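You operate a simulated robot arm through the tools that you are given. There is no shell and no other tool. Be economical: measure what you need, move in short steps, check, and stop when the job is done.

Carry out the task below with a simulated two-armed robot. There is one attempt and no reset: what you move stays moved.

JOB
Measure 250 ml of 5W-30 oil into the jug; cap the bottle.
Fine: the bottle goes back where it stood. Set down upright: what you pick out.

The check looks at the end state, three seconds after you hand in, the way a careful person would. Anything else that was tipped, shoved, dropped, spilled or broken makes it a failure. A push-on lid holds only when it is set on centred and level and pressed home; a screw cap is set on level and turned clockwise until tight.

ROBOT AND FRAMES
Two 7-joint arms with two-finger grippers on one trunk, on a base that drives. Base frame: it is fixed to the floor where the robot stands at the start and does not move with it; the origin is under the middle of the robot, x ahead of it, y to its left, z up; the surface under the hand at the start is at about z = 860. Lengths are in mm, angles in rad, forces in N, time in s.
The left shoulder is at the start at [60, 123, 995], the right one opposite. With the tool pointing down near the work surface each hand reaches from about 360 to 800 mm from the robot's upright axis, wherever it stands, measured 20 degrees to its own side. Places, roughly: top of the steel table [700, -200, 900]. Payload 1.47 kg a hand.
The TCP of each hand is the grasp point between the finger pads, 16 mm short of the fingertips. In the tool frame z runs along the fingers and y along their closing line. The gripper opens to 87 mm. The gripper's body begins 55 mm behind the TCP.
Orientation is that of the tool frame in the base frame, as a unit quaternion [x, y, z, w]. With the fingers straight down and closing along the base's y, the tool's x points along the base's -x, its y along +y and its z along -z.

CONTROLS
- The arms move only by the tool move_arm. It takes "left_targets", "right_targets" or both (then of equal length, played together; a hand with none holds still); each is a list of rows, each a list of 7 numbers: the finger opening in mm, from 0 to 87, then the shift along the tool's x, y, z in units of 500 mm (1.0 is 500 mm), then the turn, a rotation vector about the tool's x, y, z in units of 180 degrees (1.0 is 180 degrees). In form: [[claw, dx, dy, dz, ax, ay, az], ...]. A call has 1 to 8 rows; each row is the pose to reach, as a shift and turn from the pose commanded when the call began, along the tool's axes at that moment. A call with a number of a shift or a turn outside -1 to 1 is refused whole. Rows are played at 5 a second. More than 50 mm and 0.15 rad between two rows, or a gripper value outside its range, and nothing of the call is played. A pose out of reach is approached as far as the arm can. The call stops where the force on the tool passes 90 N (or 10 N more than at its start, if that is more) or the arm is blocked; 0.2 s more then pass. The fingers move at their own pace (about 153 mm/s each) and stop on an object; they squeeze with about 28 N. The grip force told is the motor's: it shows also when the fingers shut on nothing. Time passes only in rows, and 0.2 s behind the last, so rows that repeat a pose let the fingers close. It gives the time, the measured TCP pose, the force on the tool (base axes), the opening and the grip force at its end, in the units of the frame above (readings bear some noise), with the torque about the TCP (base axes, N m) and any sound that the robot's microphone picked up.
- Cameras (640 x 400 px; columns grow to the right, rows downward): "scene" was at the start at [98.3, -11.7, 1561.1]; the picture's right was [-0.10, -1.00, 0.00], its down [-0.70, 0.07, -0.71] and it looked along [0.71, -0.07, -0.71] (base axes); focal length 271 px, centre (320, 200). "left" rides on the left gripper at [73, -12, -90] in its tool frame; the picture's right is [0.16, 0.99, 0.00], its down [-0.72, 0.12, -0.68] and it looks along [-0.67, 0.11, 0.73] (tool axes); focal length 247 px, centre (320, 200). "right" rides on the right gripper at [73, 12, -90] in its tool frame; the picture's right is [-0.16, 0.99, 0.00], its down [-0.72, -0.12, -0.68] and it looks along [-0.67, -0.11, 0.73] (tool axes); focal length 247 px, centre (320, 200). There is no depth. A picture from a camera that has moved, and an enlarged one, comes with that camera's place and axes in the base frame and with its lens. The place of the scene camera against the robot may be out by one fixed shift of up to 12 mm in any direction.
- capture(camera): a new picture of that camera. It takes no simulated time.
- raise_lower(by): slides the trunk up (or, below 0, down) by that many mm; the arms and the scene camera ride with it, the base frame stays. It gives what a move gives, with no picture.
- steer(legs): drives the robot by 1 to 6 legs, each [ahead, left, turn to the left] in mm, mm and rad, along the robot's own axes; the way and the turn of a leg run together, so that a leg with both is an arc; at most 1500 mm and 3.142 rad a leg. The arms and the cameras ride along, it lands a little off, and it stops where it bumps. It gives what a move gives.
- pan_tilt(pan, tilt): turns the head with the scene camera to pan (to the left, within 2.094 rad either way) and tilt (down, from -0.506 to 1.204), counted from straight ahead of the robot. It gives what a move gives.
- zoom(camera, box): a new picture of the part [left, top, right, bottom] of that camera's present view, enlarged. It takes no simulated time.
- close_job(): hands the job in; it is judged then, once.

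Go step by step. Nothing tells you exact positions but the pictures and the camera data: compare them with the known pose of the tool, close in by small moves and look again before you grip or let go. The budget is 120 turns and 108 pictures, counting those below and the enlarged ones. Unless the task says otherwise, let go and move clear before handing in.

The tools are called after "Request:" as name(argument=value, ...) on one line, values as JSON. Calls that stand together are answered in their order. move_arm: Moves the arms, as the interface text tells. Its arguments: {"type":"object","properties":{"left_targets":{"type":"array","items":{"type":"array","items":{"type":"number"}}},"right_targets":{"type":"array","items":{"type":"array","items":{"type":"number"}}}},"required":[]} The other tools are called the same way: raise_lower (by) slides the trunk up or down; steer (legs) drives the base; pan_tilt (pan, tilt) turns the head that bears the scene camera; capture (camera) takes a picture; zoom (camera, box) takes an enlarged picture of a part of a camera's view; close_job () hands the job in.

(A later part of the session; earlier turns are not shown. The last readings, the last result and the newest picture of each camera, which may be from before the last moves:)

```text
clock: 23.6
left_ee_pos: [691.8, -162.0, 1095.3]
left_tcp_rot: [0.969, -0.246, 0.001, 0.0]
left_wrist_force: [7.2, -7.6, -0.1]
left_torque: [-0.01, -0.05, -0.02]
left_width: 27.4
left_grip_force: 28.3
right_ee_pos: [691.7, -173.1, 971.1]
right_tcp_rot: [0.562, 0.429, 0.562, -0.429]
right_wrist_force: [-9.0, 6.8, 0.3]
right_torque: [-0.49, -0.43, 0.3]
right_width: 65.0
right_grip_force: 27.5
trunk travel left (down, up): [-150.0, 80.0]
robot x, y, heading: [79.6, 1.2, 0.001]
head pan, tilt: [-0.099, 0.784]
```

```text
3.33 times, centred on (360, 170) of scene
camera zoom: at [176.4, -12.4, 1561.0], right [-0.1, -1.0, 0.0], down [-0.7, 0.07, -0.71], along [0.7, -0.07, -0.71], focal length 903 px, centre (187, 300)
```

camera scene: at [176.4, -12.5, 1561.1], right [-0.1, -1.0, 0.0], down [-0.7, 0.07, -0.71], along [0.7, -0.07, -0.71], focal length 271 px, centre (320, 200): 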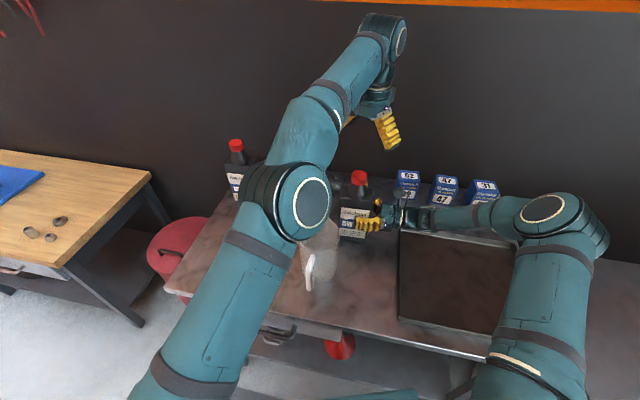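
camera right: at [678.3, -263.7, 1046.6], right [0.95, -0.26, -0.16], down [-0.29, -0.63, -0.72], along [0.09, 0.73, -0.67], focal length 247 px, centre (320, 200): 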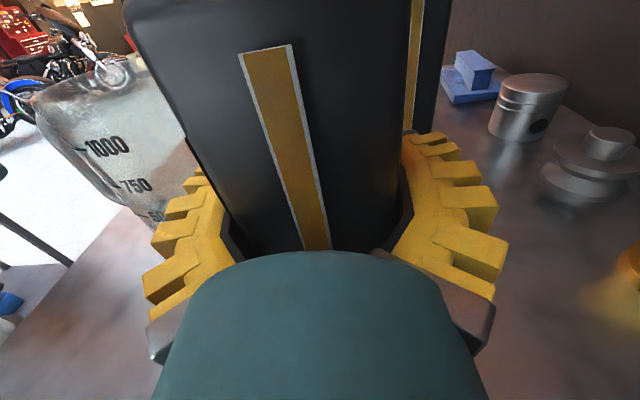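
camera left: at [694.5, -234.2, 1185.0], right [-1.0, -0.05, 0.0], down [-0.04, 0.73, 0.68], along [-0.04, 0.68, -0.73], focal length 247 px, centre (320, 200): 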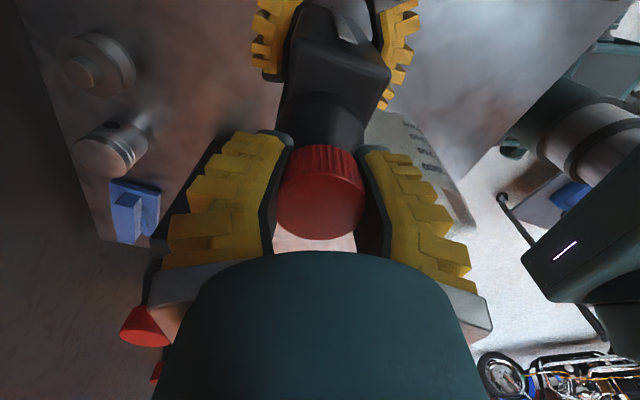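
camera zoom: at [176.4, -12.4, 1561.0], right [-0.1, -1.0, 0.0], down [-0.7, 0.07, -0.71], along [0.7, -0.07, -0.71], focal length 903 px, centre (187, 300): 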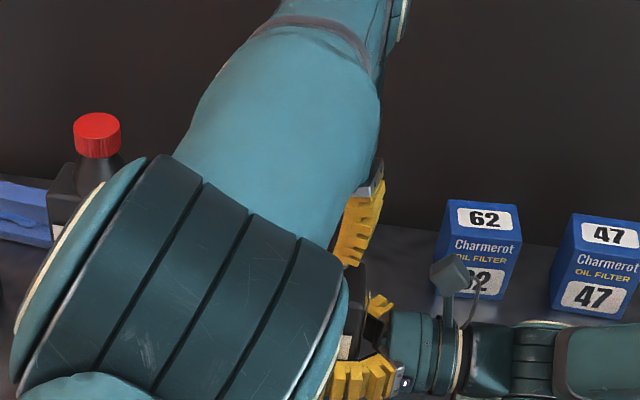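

About 3.5 rad turned. Before going on, I'll check where the left arm's elbow is relative to the jug.

Request:
capture(camera="scene")

Request:
capture(camera="right")

Request:
capture(camera="left")

```text
69 pictures are left
camera scene: at [176.4, -12.4, 1561.0], right [-0.1, -1.0, 0.0], down [-0.7, 0.07, -0.71], along [0.7, -0.07, -0.71], focal length 271 px, centre (320, 200)
```

scene: 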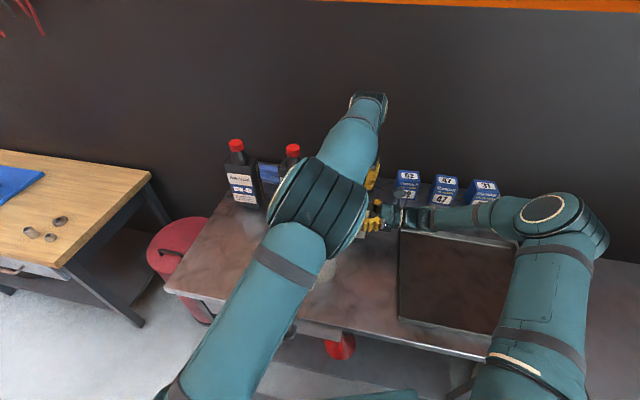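

```text
68 pictures are left
camera right: at [678.2, -263.2, 1046.5], right [0.95, -0.26, -0.16], down [-0.29, -0.63, -0.72], along [0.09, 0.74, -0.67], focal length 247 px, centre (320, 200)
```

right: 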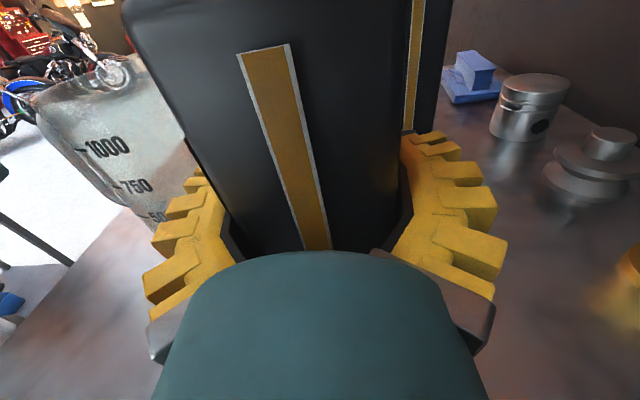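

```text
67 pictures are left
camera left: at [760.3, -185.3, 1185.4], right [-0.33, -0.94, 0.0], down [-0.69, 0.24, 0.68], along [-0.64, 0.23, -0.73], focal length 247 px, centre (320, 200)
```

left: 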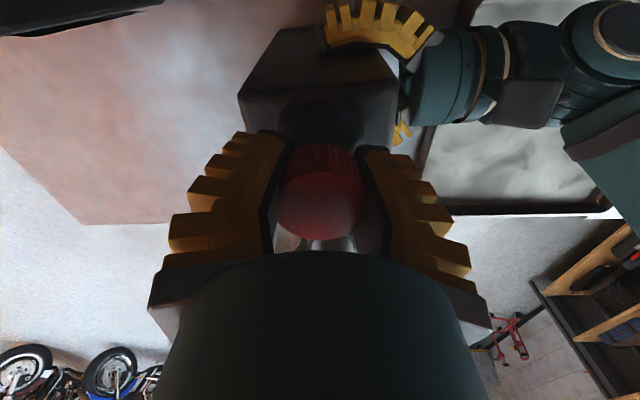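

The elbow is well above everything and the bottle hasn't moved. I'll try a gentle lift of 4 mm to see whether the cap is free.

Request:
move_arm(left_targets=[[20, 0, 0, -0.004, 0, 0, 0], [20, 0, 0, -0.008, 0, 0, 0]])

```text
clock: 24.2
left_ee_pos: [693.5, -161.5, 1098.2]
left_tcp_rot: [0.969, -0.246, -0.001, -0.001]
left_wrist_force: [10.1, -7.1, -8.6]
left_torque: [-0.12, -0.21, 0.03]
left_width: 27.3
left_grip_force: 28.2
right_ee_pos: [691.9, -171.6, 972.9]
right_tcp_rot: [0.56, 0.43, 0.563, -0.429]
right_wrist_force: [-9.9, 7.6, 8.3]
right_torque: [-0.76, -0.94, 0.09]
right_width: 64.8
right_grip_force: 28.0
trunk travel left (down, up): [-150.0, 80.0]
robot x, y, heading: [78.0, 0.3, -0.004]
head pan, tilt: [-0.099, 0.784]
```

The cap isn't free yet. I'll drop back 4 mm and keep turning while the wrist still allows it.

Request:
move_arm(left_targets=[[20, 0, 0, 0.006, 0, 0, -0.02], [20, 0, 0, 0.006, 0, 0, -0.067], [20, 0, 0, 0.005, 0, 0, -0.114], [20, 0, 0, 0.005, 0, 0, -0.161], [20, 0, 0, 0.005, 0, 0, -0.208], [20, 0, 0, 0.004, 0, 0, -0.255], [20, 0, 0, 0.004, 0, 0, -0.302], [20, 0, 0, 0.004, 0, 0, -0.349]])

Request:
capture(camera="left")

```text
clock: 26.0
left_ee_pos: [593.5, -51.0, 1121.0]
left_tcp_rot: [0.989, 0.144, 0.024, -0.002]
left_wrist_force: [-4.1, 8.0, -1.5]
left_torque: [-0.59, -0.29, -0.01]
left_width: 26.2
left_grip_force: 4.7
left hand out of reach, approached as far as the arm can: row 3, 4, 5, 6, 7, 8
right_ee_pos: [688.8, -174.8, 973.4]
right_tcp_rot: [0.563, 0.429, 0.563, -0.427]
right_wrist_force: [-1.3, -0.9, -7.7]
right_torque: [-0.25, 0.25, -0.25]
right_width: 61.4
right_grip_force: 27.0
trunk travel left (down, up): [-150.0, 80.0]
robot x, y, heading: [78.6, -1.3, 0.002]
head pan, tilt: [-0.099, 0.784]
```

```text
66 pictures are left
camera left: at [654.8, -18.7, 1212.4], right [0.43, -0.9, 0.01], down [-0.69, -0.33, 0.64], along [-0.58, -0.29, -0.77], focal length 247 px, centre (320, 200)
```

left: 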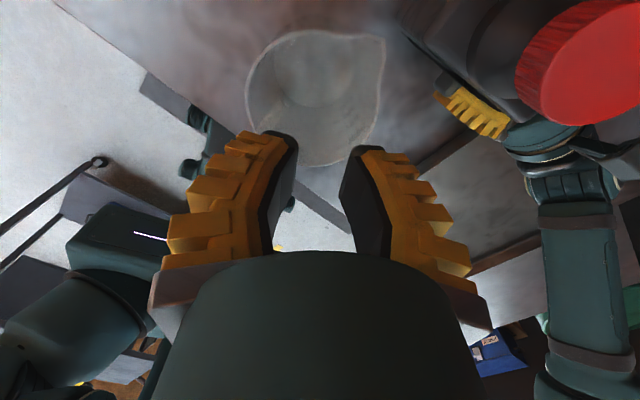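

The wrist hit its limit and the hand slid off the cap toward the jug. I'll check for damage before doing anything else.

Request:
capture(camera="scene")

Request:
capture(camera="right")

```text
65 pictures are left
camera scene: at [170.5, -11.5, 1561.4], right [-0.1, -1.0, 0.0], down [-0.7, 0.07, -0.71], along [0.71, -0.07, -0.7], focal length 271 px, centre (320, 200)
```

scene: 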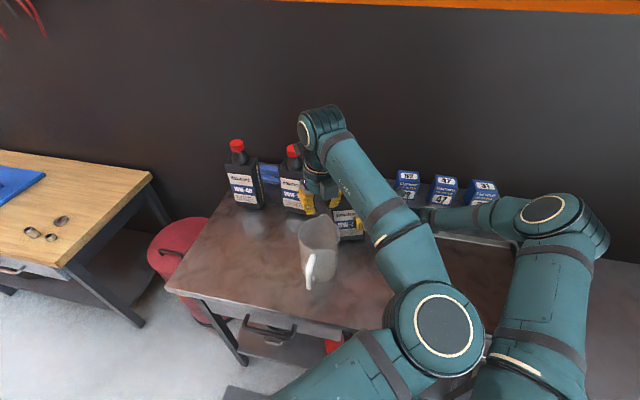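

```text
64 pictures are left
camera right: at [674.6, -263.9, 1047.9], right [0.95, -0.27, -0.16], down [-0.29, -0.63, -0.72], along [0.09, 0.73, -0.67], focal length 247 px, centre (320, 200)
```

right: 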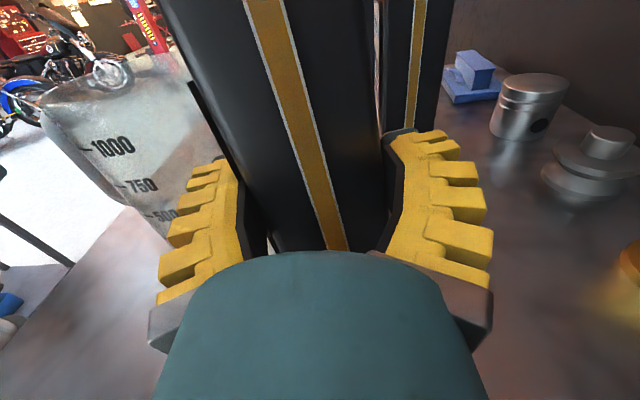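

The bottle is still held with the cap on but has slipped outward about 20 mm in the grip; the jug is untouched. I'll raise the left hand clear and unwind its wrist clockwise.

Request:
move_arm(left_targets=[[60, 0, 0, -0.06, 0, 0, 0], [87, 0, 0, -0.12, 0, 0, 0.047], [87, 0, 0, -0.16, 0, 0, 0.094], [87, 0, 0, -0.16, 0, 0, 0.141], [87, 0, 0, -0.16, 0, 0, 0.188], [87, 0, 0, -0.16, 0, 0, 0.235], [87, 0, 0, -0.16, 0, 0, 0.282], [87, 0, 0, -0.16, 0, 0, 0.329]])

Request:
capture(camera="scene")

```text
clock: 27.8
left_ee_pos: [592.9, -47.4, 1198.9]
left_tcp_rot: [0.933, -0.359, 0.02, -0.013]
left_wrist_force: [-0.4, 0.0, 0.1]
left_torque: [-0.02, -0.03, -0.01]
left_width: 86.7
left_grip_force: 0.1
right_ee_pos: [690.1, -174.3, 971.6]
right_tcp_rot: [0.562, 0.429, 0.563, -0.428]
right_wrist_force: [0.5, -2.2, 1.8]
right_torque: [0.24, 0.17, -0.01]
right_width: 59.6
right_grip_force: 27.6
trunk travel left (down, up): [-150.0, 80.0]
robot x, y, heading: [77.9, 0.1, 0.006]
head pan, tilt: [-0.099, 0.784]
```

```text
63 pictures are left
camera scene: at [176.6, -11.9, 1561.0], right [-0.1, -1.0, 0.0], down [-0.7, 0.07, -0.71], along [0.7, -0.07, -0.71], focal length 271 px, centre (320, 200)
```

scene: 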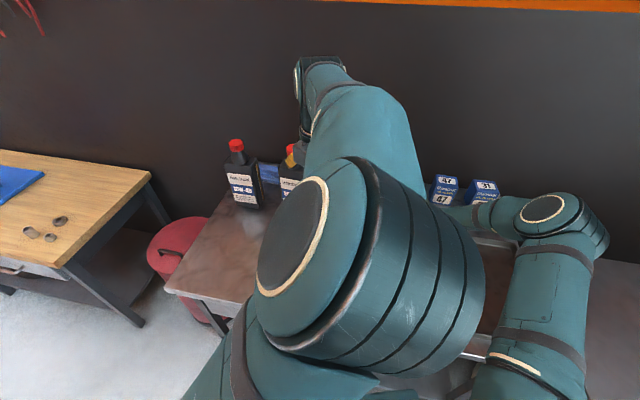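

The left wrist is unwinding properly. I'll keep unwinding clockwise.

Request:
move_arm(left_targets=[[87, 0, 0, 0, 0, 0, 0.0475], [87, 0, 0, 0, 0, 0, 0.095], [87, 0, 0, 0, 0, 0, 0.1425], [87, 0, 0, 0, 0, 0, 0.19], [87, 0, 0, 0, 0, 0, 0.2375], [87, 0, 0, 0, 0, 0, 0.285], [87, 0, 0, 0, 0, 0, 0.3325], [87, 0, 0, 0, 0, 0, 0.38]])

Request:
move_arm(left_targets=[[87, 0, 0, 0, 0, 0, 0.0475], [87, 0, 0, 0, 0, 0, 0.095], [87, 0, 0, 0, 0, 0, 0.1425], [87, 0, 0, 0, 0, 0, 0.19], [87, 0, 0, 0, 0, 0, 0.2375], [87, 0, 0, 0, 0, 0, 0.285], [87, 0, 0, 0, 0, 0, 0.3325], [87, 0, 0, 0, 0, 0, 0.38]])

Request:
zoom(camera="scene", box=[270, 110, 430, 230])

```text
clock: 29.6
left_ee_pos: [594.9, -45.2, 1197.7]
left_tcp_rot: [-0.571, 0.821, -0.008, 0.022]
left_wrist_force: [-0.3, -0.8, 0.8]
left_torque: [0.04, -0.02, 0.02]
left_width: 86.9
left_grip_force: 0.1
right_ee_pos: [690.2, -172.9, 972.3]
right_tcp_rot: [0.561, 0.43, 0.562, -0.429]
right_wrist_force: [2.5, -3.8, 3.9]
right_torque: [0.2, 0.09, -0.07]
right_width: 59.5
right_grip_force: 28.0
trunk travel left (down, up): [-150.0, 80.0]
robot x, y, heading: [79.1, 0.9, 0.0]
head pan, tilt: [-0.099, 0.784]
```

```text
clock: 31.4
left_ee_pos: [594.1, -48.1, 1198.9]
left_tcp_rot: [-0.009, 1.0, 0.005, 0.024]
left_wrist_force: [0.1, -0.2, 0.3]
left_torque: [-0.01, 0.0, 0.02]
left_width: 86.8
left_grip_force: 0.0
right_ee_pos: [690.1, -173.8, 971.3]
right_tcp_rot: [0.561, 0.43, 0.562, -0.429]
right_wrist_force: [1.1, -4.2, 4.3]
right_torque: [0.2, 0.09, -0.04]
right_width: 59.5
right_grip_force: 27.9
trunk travel left (down, up): [-150.0, 80.0]
robot x, y, heading: [77.8, -1.7, -0.002]
head pan, tilt: [-0.099, 0.784]
```

```text
3.33 times, centred on (350, 170) of scene
camera zoom: at [176.6, -12.1, 1561.0], right [-0.1, -1.0, 0.0], down [-0.7, 0.07, -0.71], along [0.7, -0.07, -0.71], focal length 903 px, centre (220, 300)
```

zoom: 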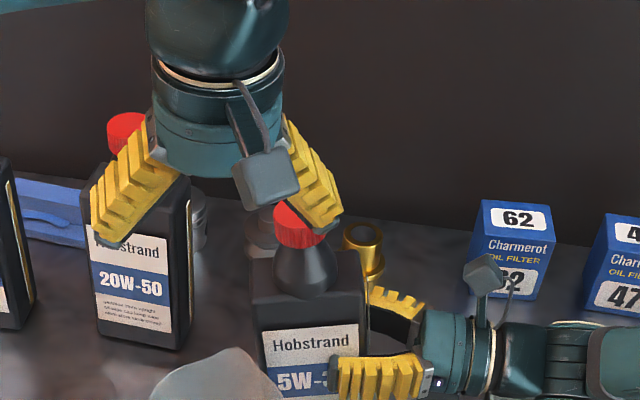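

The bottle has slid out to the fingertips of the right hand but stands on the table. I'll straighten the left hand and back it away to see the bottle clearly before regripping.

Request:
move_arm(left_targets=[[87, 0.05, 0, -0.02, 0, 0.008, 0], [87, 0.1, 0.04, -0.04, 0, 0.0153, 0], [87, 0.15, 0.08, -0.04, 0, 0.0153, 0], [87, 0.2, 0.12, -0.04, 0, 0.0153, 0]])

Request:
zoom(camera="scene", box=[270, 110, 430, 230])

Request:
capture(camera="left")

```text
clock: 32.4
left_ee_pos: [490.5, 10.3, 1214.7]
left_tcp_rot: [-0.012, 1.0, 0.004, -0.001]
left_wrist_force: [-0.7, -0.4, -0.1]
left_torque: [-0.02, -0.03, 0.01]
left_width: 87.0
left_grip_force: 0.1
right_ee_pos: [689.9, -173.3, 972.0]
right_tcp_rot: [0.562, 0.43, 0.562, -0.428]
right_wrist_force: [-0.7, -2.3, 2.3]
right_torque: [0.21, 0.28, -0.02]
right_width: 59.5
right_grip_force: 27.9
trunk travel left (down, up): [-150.0, 80.0]
robot x, y, heading: [80.0, 1.8, -0.002]
head pan, tilt: [-0.099, 0.784]
```

```text
3.33 times, centred on (350, 170) of scene
camera zoom: at [176.0, -11.1, 1561.0], right [-0.1, -1.0, 0.0], down [-0.7, 0.07, -0.71], along [0.71, -0.07, -0.71], focal length 903 px, centre (220, 300)
```

zoom: 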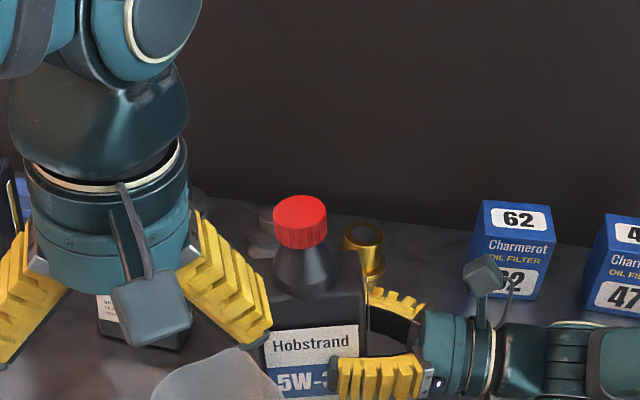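

```text
60 pictures are left
camera left: at [416.2, -2.8, 1303.0], right [-0.18, 0.98, 0.01], down [0.72, 0.13, 0.68], along [0.67, 0.13, -0.73], focal length 247 px, centre (320, 200)
```

left: 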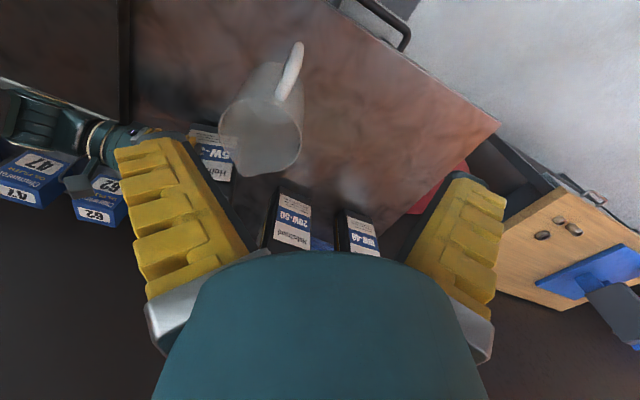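

The bottle stands; I'll open the right hand gently and look at how it sits before regripping deeper.

Request:
move_arm(right_targets=[[66, 0, 0, 0, 0, 0, 0], [74, 0, 0, 0, 0, 0, 0], [87, 0, 0, 0, 0, 0, 0], [87, 0, 0, 0, 0, 0, 0]])

Request:
capture(camera="right")

Request:
zoom(camera="scene", box=[270, 110, 430, 230])

```text
clock: 33.4
left_ee_pos: [492.2, 9.5, 1214.3]
left_tcp_rot: [-0.011, 1.0, 0.004, 0.0]
left_wrist_force: [0.5, 0.1, -0.1]
left_torque: [0.0, -0.01, 0.02]
left_width: 87.1
left_grip_force: 0.0
right_ee_pos: [690.4, -173.1, 971.5]
right_tcp_rot: [0.561, 0.43, 0.562, -0.429]
right_wrist_force: [0.0, 0.9, 0.4]
right_torque: [-0.01, -0.02, -0.01]
right_width: 87.2
right_grip_force: 0.0
trunk travel left (down, up): [-150.0, 80.0]
robot x, y, heading: [78.8, -1.4, 0.001]
head pan, tilt: [-0.099, 0.784]
```

```text
59 pictures are left
camera right: at [678.4, -262.8, 1046.4], right [0.95, -0.26, -0.16], down [-0.29, -0.63, -0.72], along [0.09, 0.74, -0.67], focal length 247 px, centre (320, 200)
```

right: 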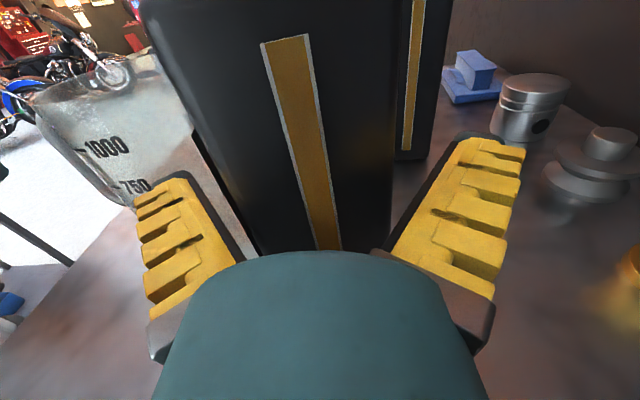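

```text
3.33 times, centred on (350, 170) of scene
camera zoom: at [176.8, -11.8, 1561.0], right [-0.1, -1.0, 0.0], down [-0.7, 0.07, -0.71], along [0.7, -0.07, -0.71], focal length 903 px, centre (220, 300)
```

zoom: 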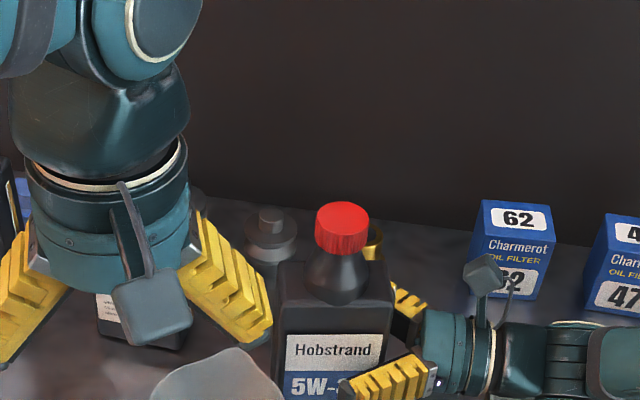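

The bottle is upright again, slightly further out than before. I'll advance the right hand 20 mm for a deeper hold and regrip.

Request:
move_arm(right_targets=[[87, 0, 0.006, 0.02, 0, 0, 0], [87, 0, 0.006, 0.04, 0, 0, 0], [60, 0, 0.006, 0.04, 0, 0, 0], [40, 0, 0.006, 0.04, 0, 0, 0], [30, 0, 0.006, 0.04, 0, 0, 0], [30, 0, 0.006, 0.04, 0, 0, 0]])

Request:
capture(camera="right")

Request:
zoom(camera="scene", box=[270, 110, 430, 230])

```text
clock: 34.8
left_ee_pos: [492.0, 10.1, 1214.4]
left_tcp_rot: [-0.012, 1.0, 0.005, -0.001]
left_wrist_force: [0.7, 0.2, 0.4]
left_torque: [0.0, 0.0, 0.0]
left_width: 86.8
left_grip_force: 0.1
right_ee_pos: [699.5, -154.1, 972.6]
right_tcp_rot: [0.562, 0.43, 0.562, -0.429]
right_wrist_force: [-1.1, 0.3, 0.5]
right_torque: [0.29, 0.21, 0.08]
right_width: 63.0
right_grip_force: 27.9
trunk travel left (down, up): [-150.0, 80.0]
robot x, y, heading: [80.8, -3.1, 0.001]
head pan, tilt: [-0.099, 0.784]
```

```text
57 pictures are left
camera right: at [686.8, -244.3, 1046.2], right [0.95, -0.26, -0.16], down [-0.29, -0.63, -0.72], along [0.09, 0.74, -0.67], focal length 247 px, centre (320, 200)
```

right: 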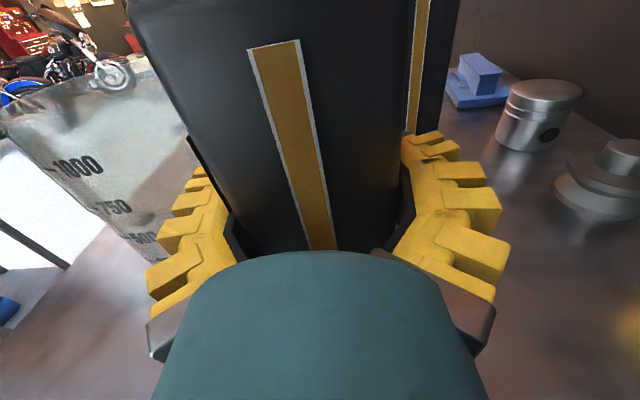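

```text
3.33 times, centred on (350, 170) of scene
camera zoom: at [176.9, -11.8, 1561.0], right [-0.1, -1.0, 0.0], down [-0.7, 0.07, -0.71], along [0.7, -0.07, -0.71], focal length 903 px, centre (220, 300)
```

zoom: 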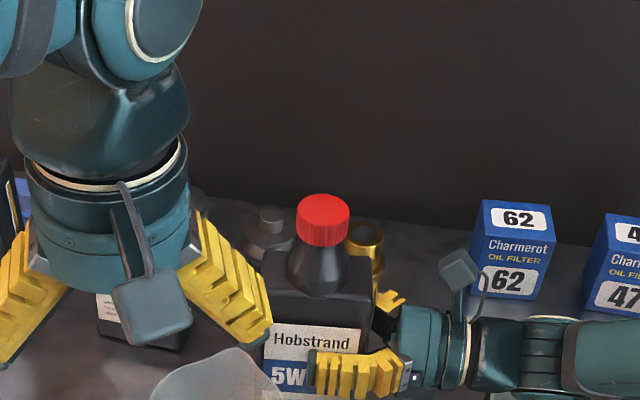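

The right hand has a firm hold again (63 mm), with the cap now near [703, -141]. I'll bring the left hand back over it, wound clockwise to give a long unscrewing stroke.

Request:
move_arm(left_targets=[[87, -0.0528, -0.0378, 0.006, 0, 0, 0.0475], [87, -0.1055, -0.0755, 0.012, 0, 0, 0.095], [87, -0.1583, -0.1133, 0.018, 0, 0, 0.1425], [87, -0.211, -0.151, 0.024, 0, 0, 0.19], [87, -0.2638, -0.1888, 0.03, 0, 0, 0.2375], [87, -0.3165, -0.2265, 0.036, 0, 0, 0.285], [87, -0.3693, -0.2643, 0.042, 0, 0, 0.3325], [87, -0.422, -0.302, 0.048, 0, 0, 0.38]])

Request:
move_arm(left_targets=[[87, 0, 0, 0, 0, 0, 0.0475], [87, 0, 0, 0, 0, 0, 0.095], [87, 0, 0, 0, 0, 0, 0.1425]])

Request:
capture(camera="left")

Request:
capture(camera="scene")

```text
clock: 36.6
left_ee_pos: [705.0, -136.3, 1190.2]
left_tcp_rot: [0.554, 0.832, 0.004, -0.004]
left_wrist_force: [0.4, -0.2, 0.2]
left_torque: [0.01, -0.02, 0.0]
left_width: 87.2
left_grip_force: 0.1
right_ee_pos: [699.1, -156.2, 971.2]
right_tcp_rot: [0.562, 0.429, 0.563, -0.428]
right_wrist_force: [0.5, -0.5, -0.1]
right_torque: [0.13, -0.11, -0.11]
right_width: 63.2
right_grip_force: 28.1
trunk travel left (down, up): [-150.0, 80.0]
robot x, y, heading: [79.7, 3.8, -0.003]
head pan, tilt: [-0.099, 0.784]
```

```text
clock: 37.4
left_ee_pos: [705.8, -136.0, 1188.0]
left_tcp_rot: [0.725, 0.689, 0.002, -0.004]
left_wrist_force: [-0.6, 0.5, 0.5]
left_torque: [-0.02, -0.03, -0.02]
left_width: 86.9
left_grip_force: 0.1
right_ee_pos: [699.2, -154.7, 971.3]
right_tcp_rot: [0.562, 0.429, 0.562, -0.429]
right_wrist_force: [0.8, -0.4, -0.4]
right_torque: [0.17, -0.01, 0.01]
right_width: 63.2
right_grip_force: 28.4
trunk travel left (down, up): [-150.0, 80.0]
robot x, y, heading: [79.1, 1.6, 0.002]
head pan, tilt: [-0.099, 0.784]
```

```text
55 pictures are left
camera left: at [696.8, -62.9, 1278.5], right [0.99, 0.11, 0.0], down [0.08, -0.74, 0.67], along [0.07, -0.67, -0.74], focal length 247 px, centre (320, 200)
```

left: 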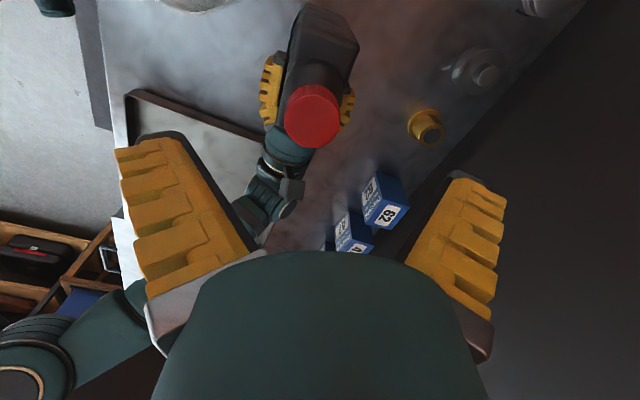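

```text
54 pictures are left
camera scene: at [177.1, -11.9, 1561.0], right [-0.1, -1.0, 0.0], down [-0.7, 0.07, -0.71], along [0.7, -0.07, -0.71], focal length 271 px, centre (320, 200)
```

scene: 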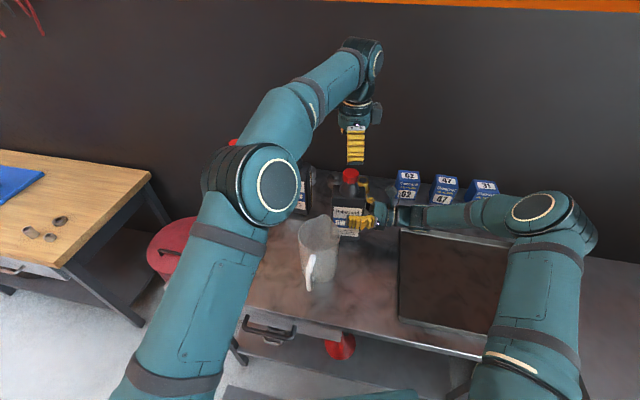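

The cap sits about 5 mm off in the left hand's frame. I'll correct and descend close to it.

Request:
move_arm(left_targets=[[87, -0.006, -0.0095, 0.07, 0, 0, 0], [87, -0.006, -0.0095, 0.14, 0, 0, 0]])

Request:
capture(camera="left")

```text
clock: 38.0
left_ee_pos: [699.0, -139.3, 1118.1]
left_tcp_rot: [0.724, 0.689, 0.002, -0.004]
left_wrist_force: [0.2, -0.3, 0.8]
left_torque: [0.03, -0.01, 0.02]
left_width: 87.2
left_grip_force: 0.1
right_ee_pos: [698.9, -155.1, 971.6]
right_tcp_rot: [0.562, 0.429, 0.563, -0.428]
right_wrist_force: [1.4, -0.4, -0.8]
right_torque: [0.19, -0.07, -0.08]
right_width: 63.2
right_grip_force: 28.2
trunk travel left (down, up): [-150.0, 80.0]
robot x, y, heading: [76.0, -0.3, 0.002]
head pan, tilt: [-0.099, 0.784]
```

```text
53 pictures are left
camera left: at [690.3, -66.1, 1208.1], right [0.99, 0.11, 0.0], down [0.08, -0.74, 0.67], along [0.07, -0.67, -0.74], focal length 247 px, centre (320, 200)
```

left: 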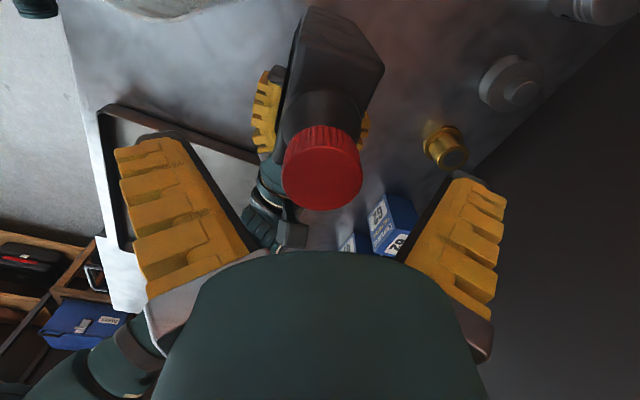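

Request:
move_arm(left_targets=[[87, -0.007, 0.002, 0, 0, 0, 0], [87, -0.007, 0.002, 0.025, 0, 0, 0], [87, -0.007, 0.002, 0.046, 0, 0, 0], [60, -0.007, 0.002, 0.046, 0, 0, 0], [40, -0.007, 0.002, 0.046, 0, 0, 0], [20, -0.007, 0.002, 0.046, 0, 0, 0], [20, -0.007, 0.002, 0.046, 0, 0, 0]])

Request:
capture(camera="left")

```text
clock: 39.6
left_ee_pos: [701.4, -141.0, 1094.2]
left_tcp_rot: [0.724, 0.69, 0.002, -0.004]
left_wrist_force: [-2.4, 0.8, 0.3]
left_torque: [0.01, 0.05, 0.1]
left_width: 28.5
left_grip_force: 27.7
right_ee_pos: [699.5, -154.7, 971.6]
right_tcp_rot: [0.562, 0.429, 0.562, -0.43]
right_wrist_force: [2.3, -1.8, -0.3]
right_torque: [0.26, 0.25, -0.13]
right_width: 63.3
right_grip_force: 28.3
trunk travel left (down, up): [-150.0, 80.0]
robot x, y, heading: [78.1, -2.2, 0.004]
head pan, tilt: [-0.099, 0.784]
```

```text
52 pictures are left
camera left: at [691.6, -68.5, 1185.2], right [0.99, 0.11, 0.0], down [0.08, -0.73, 0.67], along [0.07, -0.67, -0.74], focal length 247 px, centre (320, 200)
```

left: 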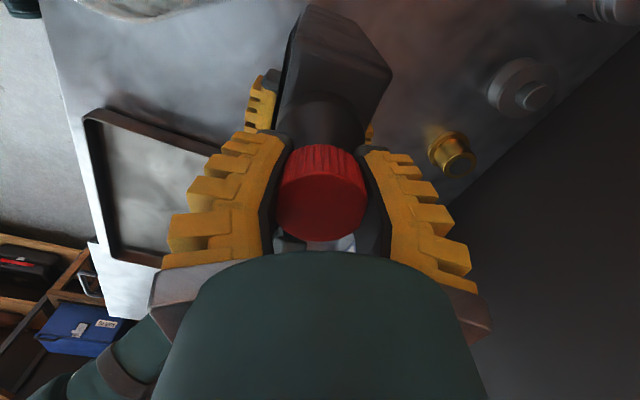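

The cap is gripped with only small side forces. I'll turn it counterclockwise in two calls.

Request:
move_arm(left_targets=[[20, 0, 0, 0, 0, 0, -0.0475], [20, 0, 0, 0, 0, 0, -0.095], [20, 0, 0, 0, 0, 0, -0.1425], [20, 0, 0, -0.001, 0, 0, -0.19], [20, 0, 0, -0.001, 0, 0, -0.2375], [20, 0, 0, -0.001, 0, 0, -0.285], [20, 0, 0, -0.002, 0, 0, -0.3325], [20, 0, 0, -0.002, 0, 0, -0.38]])

Request:
move_arm(left_targets=[[20, 0, 0, 0, 0, 0, -0.0475], [20, 0, 0, 0, 0, 0, -0.095], [20, 0, 0, 0, 0, 0, -0.1425], [20, 0, 0, -0.001, 0, 0, -0.19], [20, 0, 0, -0.001, 0, 0, -0.2375], [20, 0, 0, -0.001, 0, 0, -0.285], [20, 0, 0, -0.002, 0, 0, -0.3325], [20, 0, 0, -0.002, 0, 0, -0.38]])

Request:
zoom(camera="scene", box=[300, 110, 420, 230])

```text
clock: 41.4
left_ee_pos: [702.7, -142.0, 1097.2]
left_tcp_rot: [0.21, 0.978, 0.004, -0.002]
left_wrist_force: [-8.8, 2.1, -0.2]
left_torque: [-0.02, 0.09, -0.08]
left_width: 27.5
left_grip_force: 28.1
right_ee_pos: [699.0, -155.9, 972.7]
right_tcp_rot: [0.562, 0.429, 0.563, -0.428]
right_wrist_force: [8.7, -2.3, -0.2]
right_torque: [-0.07, 0.94, -0.08]
right_width: 64.0
right_grip_force: 27.7
trunk travel left (down, up): [-150.0, 80.0]
robot x, y, heading: [77.1, -0.0, -0.001]
head pan, tilt: [-0.099, 0.784]
```

```text
clock: 43.2
left_ee_pos: [701.4, -141.5, 1098.0]
left_tcp_rot: [-0.376, 0.926, 0.005, 0.002]
left_wrist_force: [-5.9, 8.9, 1.3]
left_torque: [0.12, 0.03, -0.15]
left_width: 27.8
left_grip_force: 28.0
right_ee_pos: [699.9, -155.1, 973.7]
right_tcp_rot: [0.562, 0.43, 0.562, -0.429]
right_wrist_force: [6.6, -8.2, -0.6]
right_torque: [0.76, 0.55, 0.06]
right_width: 64.0
right_grip_force: 27.5
trunk travel left (down, up): [-150.0, 80.0]
robot x, y, heading: [77.7, 2.7, 0.001]
head pan, tilt: [-0.099, 0.784]
```

```text
3.33 times, centred on (360, 170) of scene
camera zoom: at [176.8, -11.6, 1561.0], right [-0.1, -1.0, 0.0], down [-0.7, 0.07, -0.71], along [0.7, -0.07, -0.71], focal length 903 px, centre (187, 300)
```

zoom: 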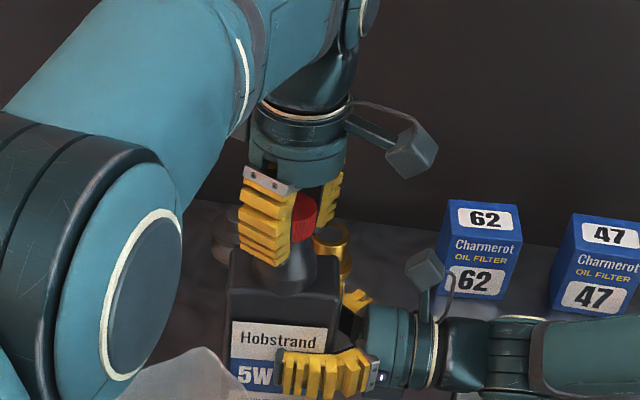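

About 5.9 rad have been turned in all. I'll test a gentle lift.

Request:
move_arm(left_targets=[[20, 0, 0, -0.005, 0, 0, -0.03], [20, 0, 0, -0.01, 0, 0, -0.06]])

```text
clock: 43.8
left_ee_pos: [702.0, -141.6, 1101.7]
left_tcp_rot: [-0.461, 0.887, 0.005, 0.001]
left_wrist_force: [-4.5, 7.2, -6.7]
left_torque: [0.02, -0.04, -0.05]
left_width: 27.7
left_grip_force: 28.2
right_ee_pos: [698.5, -155.6, 971.2]
right_tcp_rot: [0.562, 0.429, 0.562, -0.429]
right_wrist_force: [3.4, -7.9, 0.8]
right_torque: [0.7, 0.69, -0.06]
right_width: 64.1
right_grip_force: 28.0
trunk travel left (down, up): [-150.0, 80.0]
robot x, y, heading: [76.4, -1.4, -0.001]
head pan, tilt: [-0.099, 0.784]
```

There is still some resistance. I'll continue turning 1.2 rad with slight upward tension.

Request:
move_arm(left_targets=[[20, 0, 0, 0.002, 0, 0, -0.0475], [20, 0, 0, 0.002, 0, 0, -0.095], [20, 0, 0, 0.001, 0, 0, -0.1425], [20, 0, 0, 0.001, 0, 0, -0.19], [20, 0, 0, 0, 0, 0, -0.2375], [20, 0, 0, 0, 0, 0, -0.285], [20, 0, 0, 0, 0, 0, -0.3325], [20, 0, 0, 0, 0, 0, -0.38]])

Request:
move_arm(left_targets=[[20, 0, 0, -0.005, 0, 0, -0.03], [20, 0, 0, -0.01, 0, 0, -0.06]])

Request:
capture(camera="left")

```text
clock: 45.6
left_ee_pos: [701.0, -142.2, 1101.8]
left_tcp_rot: [0.88, -0.474, -0.003, -0.003]
left_wrist_force: [-4.0, 0.8, -0.2]
left_torque: [-0.03, -0.02, -0.08]
left_width: 27.8
left_grip_force: 28.4
right_ee_pos: [699.1, -155.3, 971.1]
right_tcp_rot: [0.561, 0.43, 0.562, -0.429]
right_wrist_force: [6.6, -2.9, 0.2]
right_torque: [-0.47, 0.23, 0.07]
right_width: 63.9
right_grip_force: 27.8
trunk travel left (down, up): [-150.0, 80.0]
robot x, y, heading: [79.4, -0.4, -0.003]
head pan, tilt: [-0.099, 0.784]
```

```text
clock: 46.2
left_ee_pos: [701.3, -139.9, 1107.3]
left_tcp_rot: [0.921, -0.389, -0.004, -0.004]
left_wrist_force: [-4.1, 0.7, -0.7]
left_torque: [0.05, 0.03, -0.06]
left_width: 27.8
left_grip_force: 28.2
right_ee_pos: [699.1, -155.0, 971.5]
right_tcp_rot: [0.562, 0.429, 0.563, -0.429]
right_wrist_force: [3.9, -0.4, 2.4]
right_torque: [0.03, 0.62, -0.02]
right_width: 63.9
right_grip_force: 28.1
trunk travel left (down, up): [-150.0, 80.0]
robot x, y, heading: [78.9, 0.5, 0.001]
head pan, tilt: [-0.099, 0.784]
```

```text
50 pictures are left
camera left: at [760.2, -185.5, 1195.0], right [-0.6, -0.8, -0.01], down [-0.58, 0.43, 0.69], along [-0.55, 0.41, -0.73], focal length 247 px, centre (320, 200)
```

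left: 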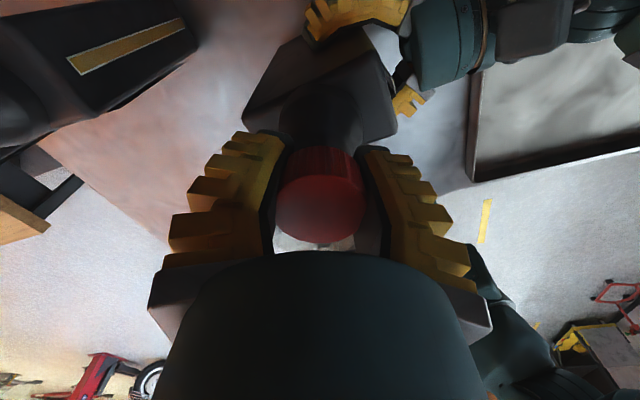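

The cap now rises with no pull. I'll lift it straight up and check.

Request:
move_arm(left_targets=[[20, 0, 0, -0.02, 0, 0, 0], [20, 0, 0, -0.06, 0, 0, 0], [20, 0, 0, -0.12, 0, 0, 0]])

Request:
capture(camera="left")

Request:
capture(camera="scene")

```text
clock: 47.0
left_ee_pos: [701.4, -142.4, 1169.3]
left_tcp_rot: [0.92, -0.391, -0.002, -0.004]
left_wrist_force: [0.3, 0.0, -0.5]
left_torque: [-0.01, 0.02, 0.02]
left_width: 26.8
left_grip_force: 28.4
right_ee_pos: [697.8, -154.4, 972.4]
right_tcp_rot: [0.562, 0.43, 0.562, -0.429]
right_wrist_force: [1.6, 1.8, 0.3]
right_torque: [-0.24, -0.32, 0.03]
right_width: 64.1
right_grip_force: 27.9
trunk travel left (down, up): [-150.0, 80.0]
robot x, y, heading: [78.9, 1.6, -0.004]
head pan, tilt: [-0.099, 0.784]
```

```text
49 pictures are left
camera left: at [759.8, -186.0, 1258.2], right [-0.6, -0.8, -0.01], down [-0.59, 0.43, 0.68], along [-0.54, 0.41, -0.73], focal length 247 px, centre (320, 200)
```

left: 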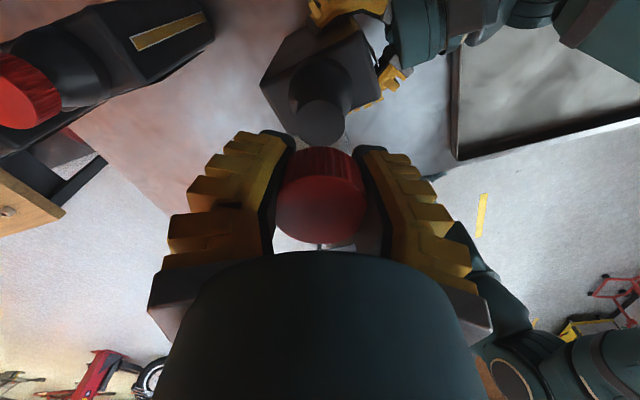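

```text
48 pictures are left
camera scene: at [176.8, -11.5, 1561.0], right [-0.1, -1.0, 0.0], down [-0.7, 0.07, -0.71], along [0.7, -0.07, -0.71], focal length 271 px, centre (320, 200)
```

scene: 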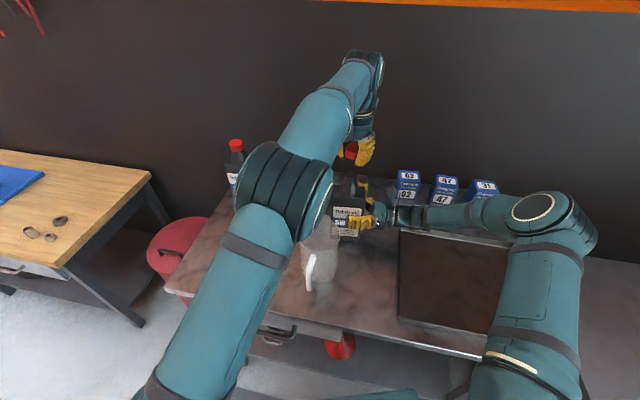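

The cap is off and held in the left hand. I'll carry the left hand away to the left, clear of the jug.

Request:
move_arm(left_targets=[[20, -0.08875, -0.027, -0.01, 0, 0, 0.0475], [20, -0.1775, -0.054, -0.02, 0, 0, 0.095], [20, -0.26625, -0.081, -0.03, 0, 0, 0.1425], [20, -0.355, -0.108, -0.04, 0, 0, 0.19], [20, -0.44375, -0.135, -0.05, 0, 0, 0.2375], [20, -0.5325, -0.162, -0.06, 0, 0, 0.285], [20, -0.62125, -0.189, -0.07, 0, 0, 0.3325], [20, -0.71, -0.216, -0.08, 0, 0, 0.38]])

Request:
capture(camera="scene")

Request:
zoom(camera="scene", box=[270, 140, 430, 300])

```text
clock: 48.8
left_ee_pos: [534.6, 189.2, 1212.2]
left_tcp_rot: [-0.54, 0.842, 0.005, 0.003]
left_wrist_force: [0.1, 0.3, 0.1]
left_torque: [-0.01, 0.0, -0.02]
left_width: 26.7
left_grip_force: 28.6
right_ee_pos: [697.9, -154.6, 972.1]
right_tcp_rot: [0.562, 0.429, 0.562, -0.429]
right_wrist_force: [-1.8, 0.7, 0.3]
right_torque: [0.23, 0.02, 0.1]
right_width: 64.3
right_grip_force: 27.8
trunk travel left (down, up): [-150.0, 80.0]
robot x, y, heading: [78.6, 1.5, -0.002]
head pan, tilt: [-0.099, 0.784]
```

```text
47 pictures are left
camera scene: at [176.3, -10.8, 1561.0], right [-0.1, -1.0, 0.0], down [-0.7, 0.07, -0.71], along [0.71, -0.07, -0.71], focal length 271 px, centre (320, 200)
```

scene: 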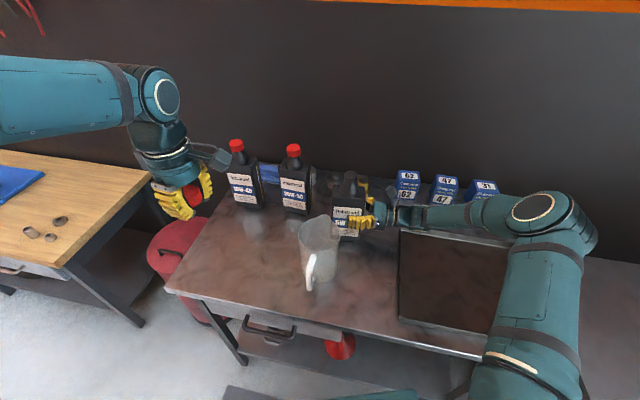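

```text
2.50 times, centred on (350, 220) of scene
camera zoom: at [176.3, -10.8, 1561.0], right [-0.1, -1.0, 0.0], down [-0.7, 0.07, -0.71], along [0.71, -0.07, -0.71], focal length 678 px, centre (245, 150)
```

zoom: 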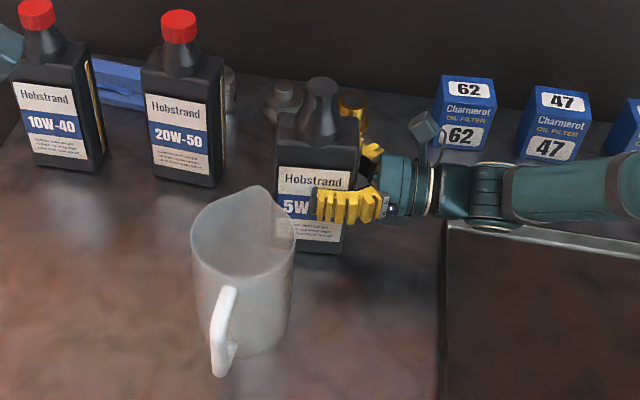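

With the cap safely held, I'll raise the bottle straight up to z ≈ 1097 and look at the jug from the right hand's camera before tilting.

Request:
move_arm(right_targets=[[30, 0.05, 0, 0, 0, 0, 0], [30, 0.1, 0, 0, 0, 0, 0], [30, 0.15, 0, 0, 0, 0, 0], [30, 0.2, 0, 0, 0, 0, 0], [30, 0.25, 0, 0, 0, 0, 0], [30, 0.25, 0, 0, 0, 0, 0], [30, 0.25, 0, 0, 0, 0, 0]])

Request:
capture(camera="right")

Request:
zoom(camera="scene", box=[250, 110, 410, 310])

```text
clock: 50.4
left_ee_pos: [535.8, 187.6, 1210.4]
left_tcp_rot: [-0.542, 0.841, 0.004, 0.001]
left_wrist_force: [-0.9, -0.7, -0.5]
left_torque: [0.03, 0.0, -0.02]
left_width: 27.0
left_grip_force: 28.0
right_ee_pos: [698.5, -155.4, 1096.2]
right_tcp_rot: [0.562, 0.43, 0.562, -0.429]
right_wrist_force: [0.4, 0.2, -8.3]
right_torque: [-0.14, 0.0, 0.04]
right_width: 64.0
right_grip_force: 27.7
trunk travel left (down, up): [-150.0, 80.0]
robot x, y, heading: [82.2, 0.7, 0.005]
head pan, tilt: [-0.099, 0.784]
```

```text
45 pictures are left
camera right: at [686.8, -244.7, 1170.9], right [0.95, -0.26, -0.16], down [-0.29, -0.63, -0.72], along [0.09, 0.73, -0.67], focal length 247 px, centre (320, 200)
```

right: 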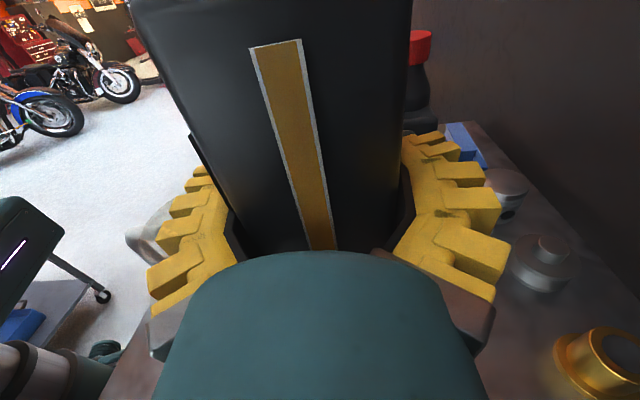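

```text
2.00 times, centred on (330, 210) of scene
camera zoom: at [177.2, -11.8, 1561.0], right [-0.1, -1.0, 0.0], down [-0.7, 0.07, -0.71], along [0.7, -0.07, -0.71], focal length 542 px, centre (300, 180)
```

zoom: 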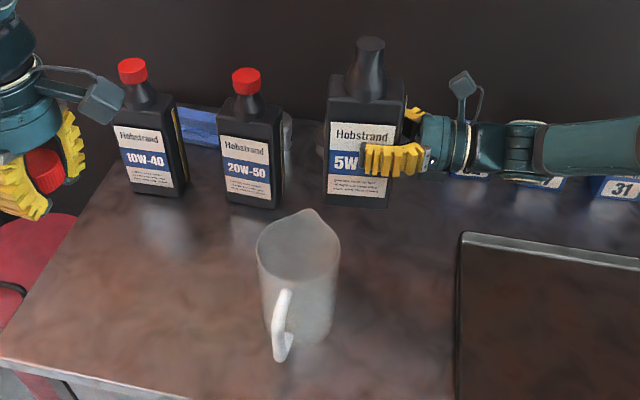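

The jug isn't visible from the right camera. I'll swing the left hand (still holding the cap) back to look at the jug from the robot's side and pin down its position.

Request:
move_arm(left_targets=[[20, 0.0369, 0.0037, -0.0045, 0, 0, 0.0454], [20, 0.0739, 0.0074, -0.009, 0, 0, 0.0908], [20, 0.1108, 0.011, -0.0135, 0, 0, 0.1361], [20, 0.1477, 0.0147, -0.018, 0, 0, 0.1815], [20, 0.1846, 0.0184, -0.0225, 0, 0, 0.2269], [20, 0.2216, 0.022, -0.027, 0, 0, 0.2723], [20, 0.2585, 0.0257, -0.0315, 0, 0, 0.3176], [20, 0.2954, 0.0294, -0.036, 0, 0, 0.363]])

Request:
capture(camera="left")

```text
clock: 52.2
left_ee_pos: [460.1, 58.5, 1229.2]
left_tcp_rot: [-0.001, 1.0, 0.004, -0.002]
left_wrist_force: [0.5, 0.5, 0.8]
left_torque: [-0.01, -0.01, 0.02]
left_width: 27.2
left_grip_force: 28.3
right_ee_pos: [699.4, -155.5, 1096.2]
right_tcp_rot: [0.562, 0.43, 0.562, -0.428]
right_wrist_force: [-0.6, 0.6, -8.2]
right_torque: [-0.1, 0.02, 0.02]
right_width: 63.9
right_grip_force: 27.9
trunk travel left (down, up): [-150.0, 80.0]
robot x, y, heading: [79.0, -1.8, -0.001]
head pan, tilt: [-0.099, 0.784]
```

```text
43 pictures are left
camera left: at [385.6, 46.6, 1317.2], right [-0.16, 0.99, 0.01], down [0.72, 0.11, 0.68], along [0.67, 0.12, -0.73], focal length 247 px, centre (320, 200)
```

left: 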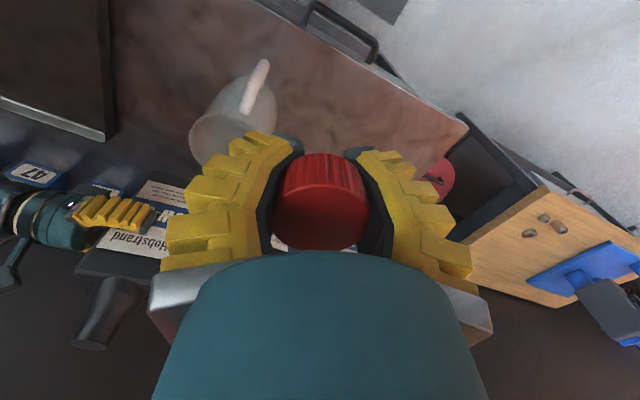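

Request:
move_arm(left_targets=[[20, 0, 0.09, 0, 0, 0, 0], [20, 0, 0.18, 0, 0, 0, 0]])

Request:
zoom(camera="left", box=[0, 40, 320, 240])

```text
clock: 52.8
left_ee_pos: [457.1, 150.3, 1227.9]
left_tcp_rot: [-0.002, 1.0, 0.005, -0.001]
left_wrist_force: [0.2, -0.4, -0.6]
left_torque: [0.0, 0.0, 0.02]
left_width: 27.0
left_grip_force: 28.0
right_ee_pos: [698.5, -155.0, 1096.2]
right_tcp_rot: [0.562, 0.43, 0.562, -0.429]
right_wrist_force: [0.0, -0.5, -9.5]
right_torque: [-0.13, -0.02, 0.01]
right_width: 63.9
right_grip_force: 27.8
trunk travel left (down, up): [-150.0, 80.0]
robot x, y, heading: [81.4, -2.6, 0.001]
head pan, tilt: [-0.099, 0.784]
```

```text
2.00 times, centred on (160, 140) of left
camera zoom: at [384.0, 138.1, 1318.1], right [-0.16, 0.99, 0.01], down [0.72, 0.11, 0.68], along [0.67, 0.12, -0.73], focal length 494 px, centre (640, 320)
```

zoom: 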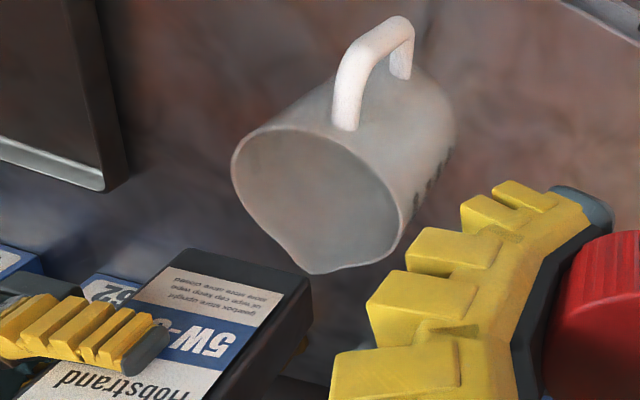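

The jug centre is at [577, -48] with its rim near z = 1017 and its spout facing the bottle, in line with the tilt direction. I'll bring the bottle over with a first 30° tilt, the opening just inside the jug's spout side.

Request:
move_arm(right_targets=[[30, 0.05, -0.0274, 0.0296, 0, 0, -0.0417], [30, 0.09, -0.0548, 0.0591, 0, 0, -0.0833], [30, 0.05, -0.0822, 0.0887, 0, 0, -0.125], [30, -0.01, -0.1096, 0.1182, 0, 0, -0.1667], [30, -0.01, -0.1096, 0.1182, 0, 0, -0.1667]])

Request:
zoom(camera="left", box=[0, 0, 320, 240])

Request:
zoom(camera="scene", box=[250, 130, 410, 310])

```text
clock: 54.0
left_ee_pos: [458.2, 148.5, 1229.0]
left_tcp_rot: [-0.003, 1.0, 0.005, -0.001]
left_wrist_force: [0.4, -0.2, -0.1]
left_torque: [-0.03, -0.04, -0.01]
left_width: 21.1
left_grip_force: 27.7
right_ee_pos: [660.8, -82.5, 1091.3]
right_tcp_rot: [0.431, 0.561, 0.654, -0.268]
right_wrist_force: [-1.0, -0.5, -8.5]
right_torque: [-0.11, 0.06, -0.01]
right_width: 64.1
right_grip_force: 28.3
trunk travel left (down, up): [-150.0, 80.0]
robot x, y, heading: [76.4, 0.2, -0.002]
head pan, tilt: [-0.099, 0.784]
```

```text
1.67 times, centred on (160, 120) of left
camera zoom: at [383.8, 137.4, 1318.2], right [-0.16, 0.99, 0.01], down [0.72, 0.11, 0.68], along [0.67, 0.12, -0.73], focal length 412 px, centre (587, 333)
```

zoom: 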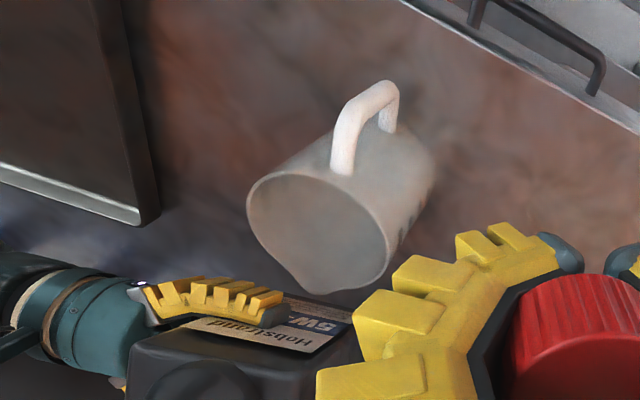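

```text
2.22 times, centred on (330, 220) of scene
camera zoom: at [177.1, -12.0, 1561.0], right [-0.1, -1.0, 0.0], down [-0.7, 0.07, -0.71], along [0.7, -0.07, -0.71], focal length 602 px, centre (298, 156)
```

zoom: 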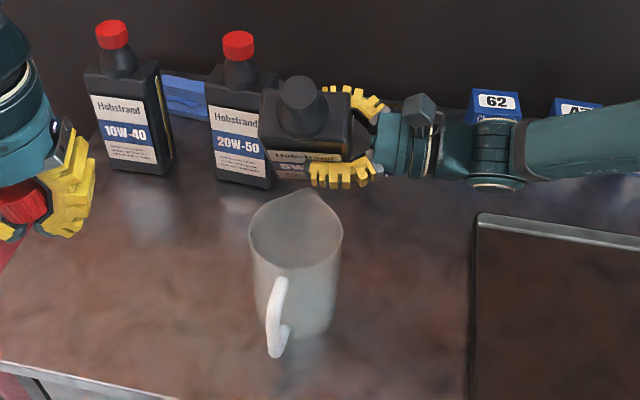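

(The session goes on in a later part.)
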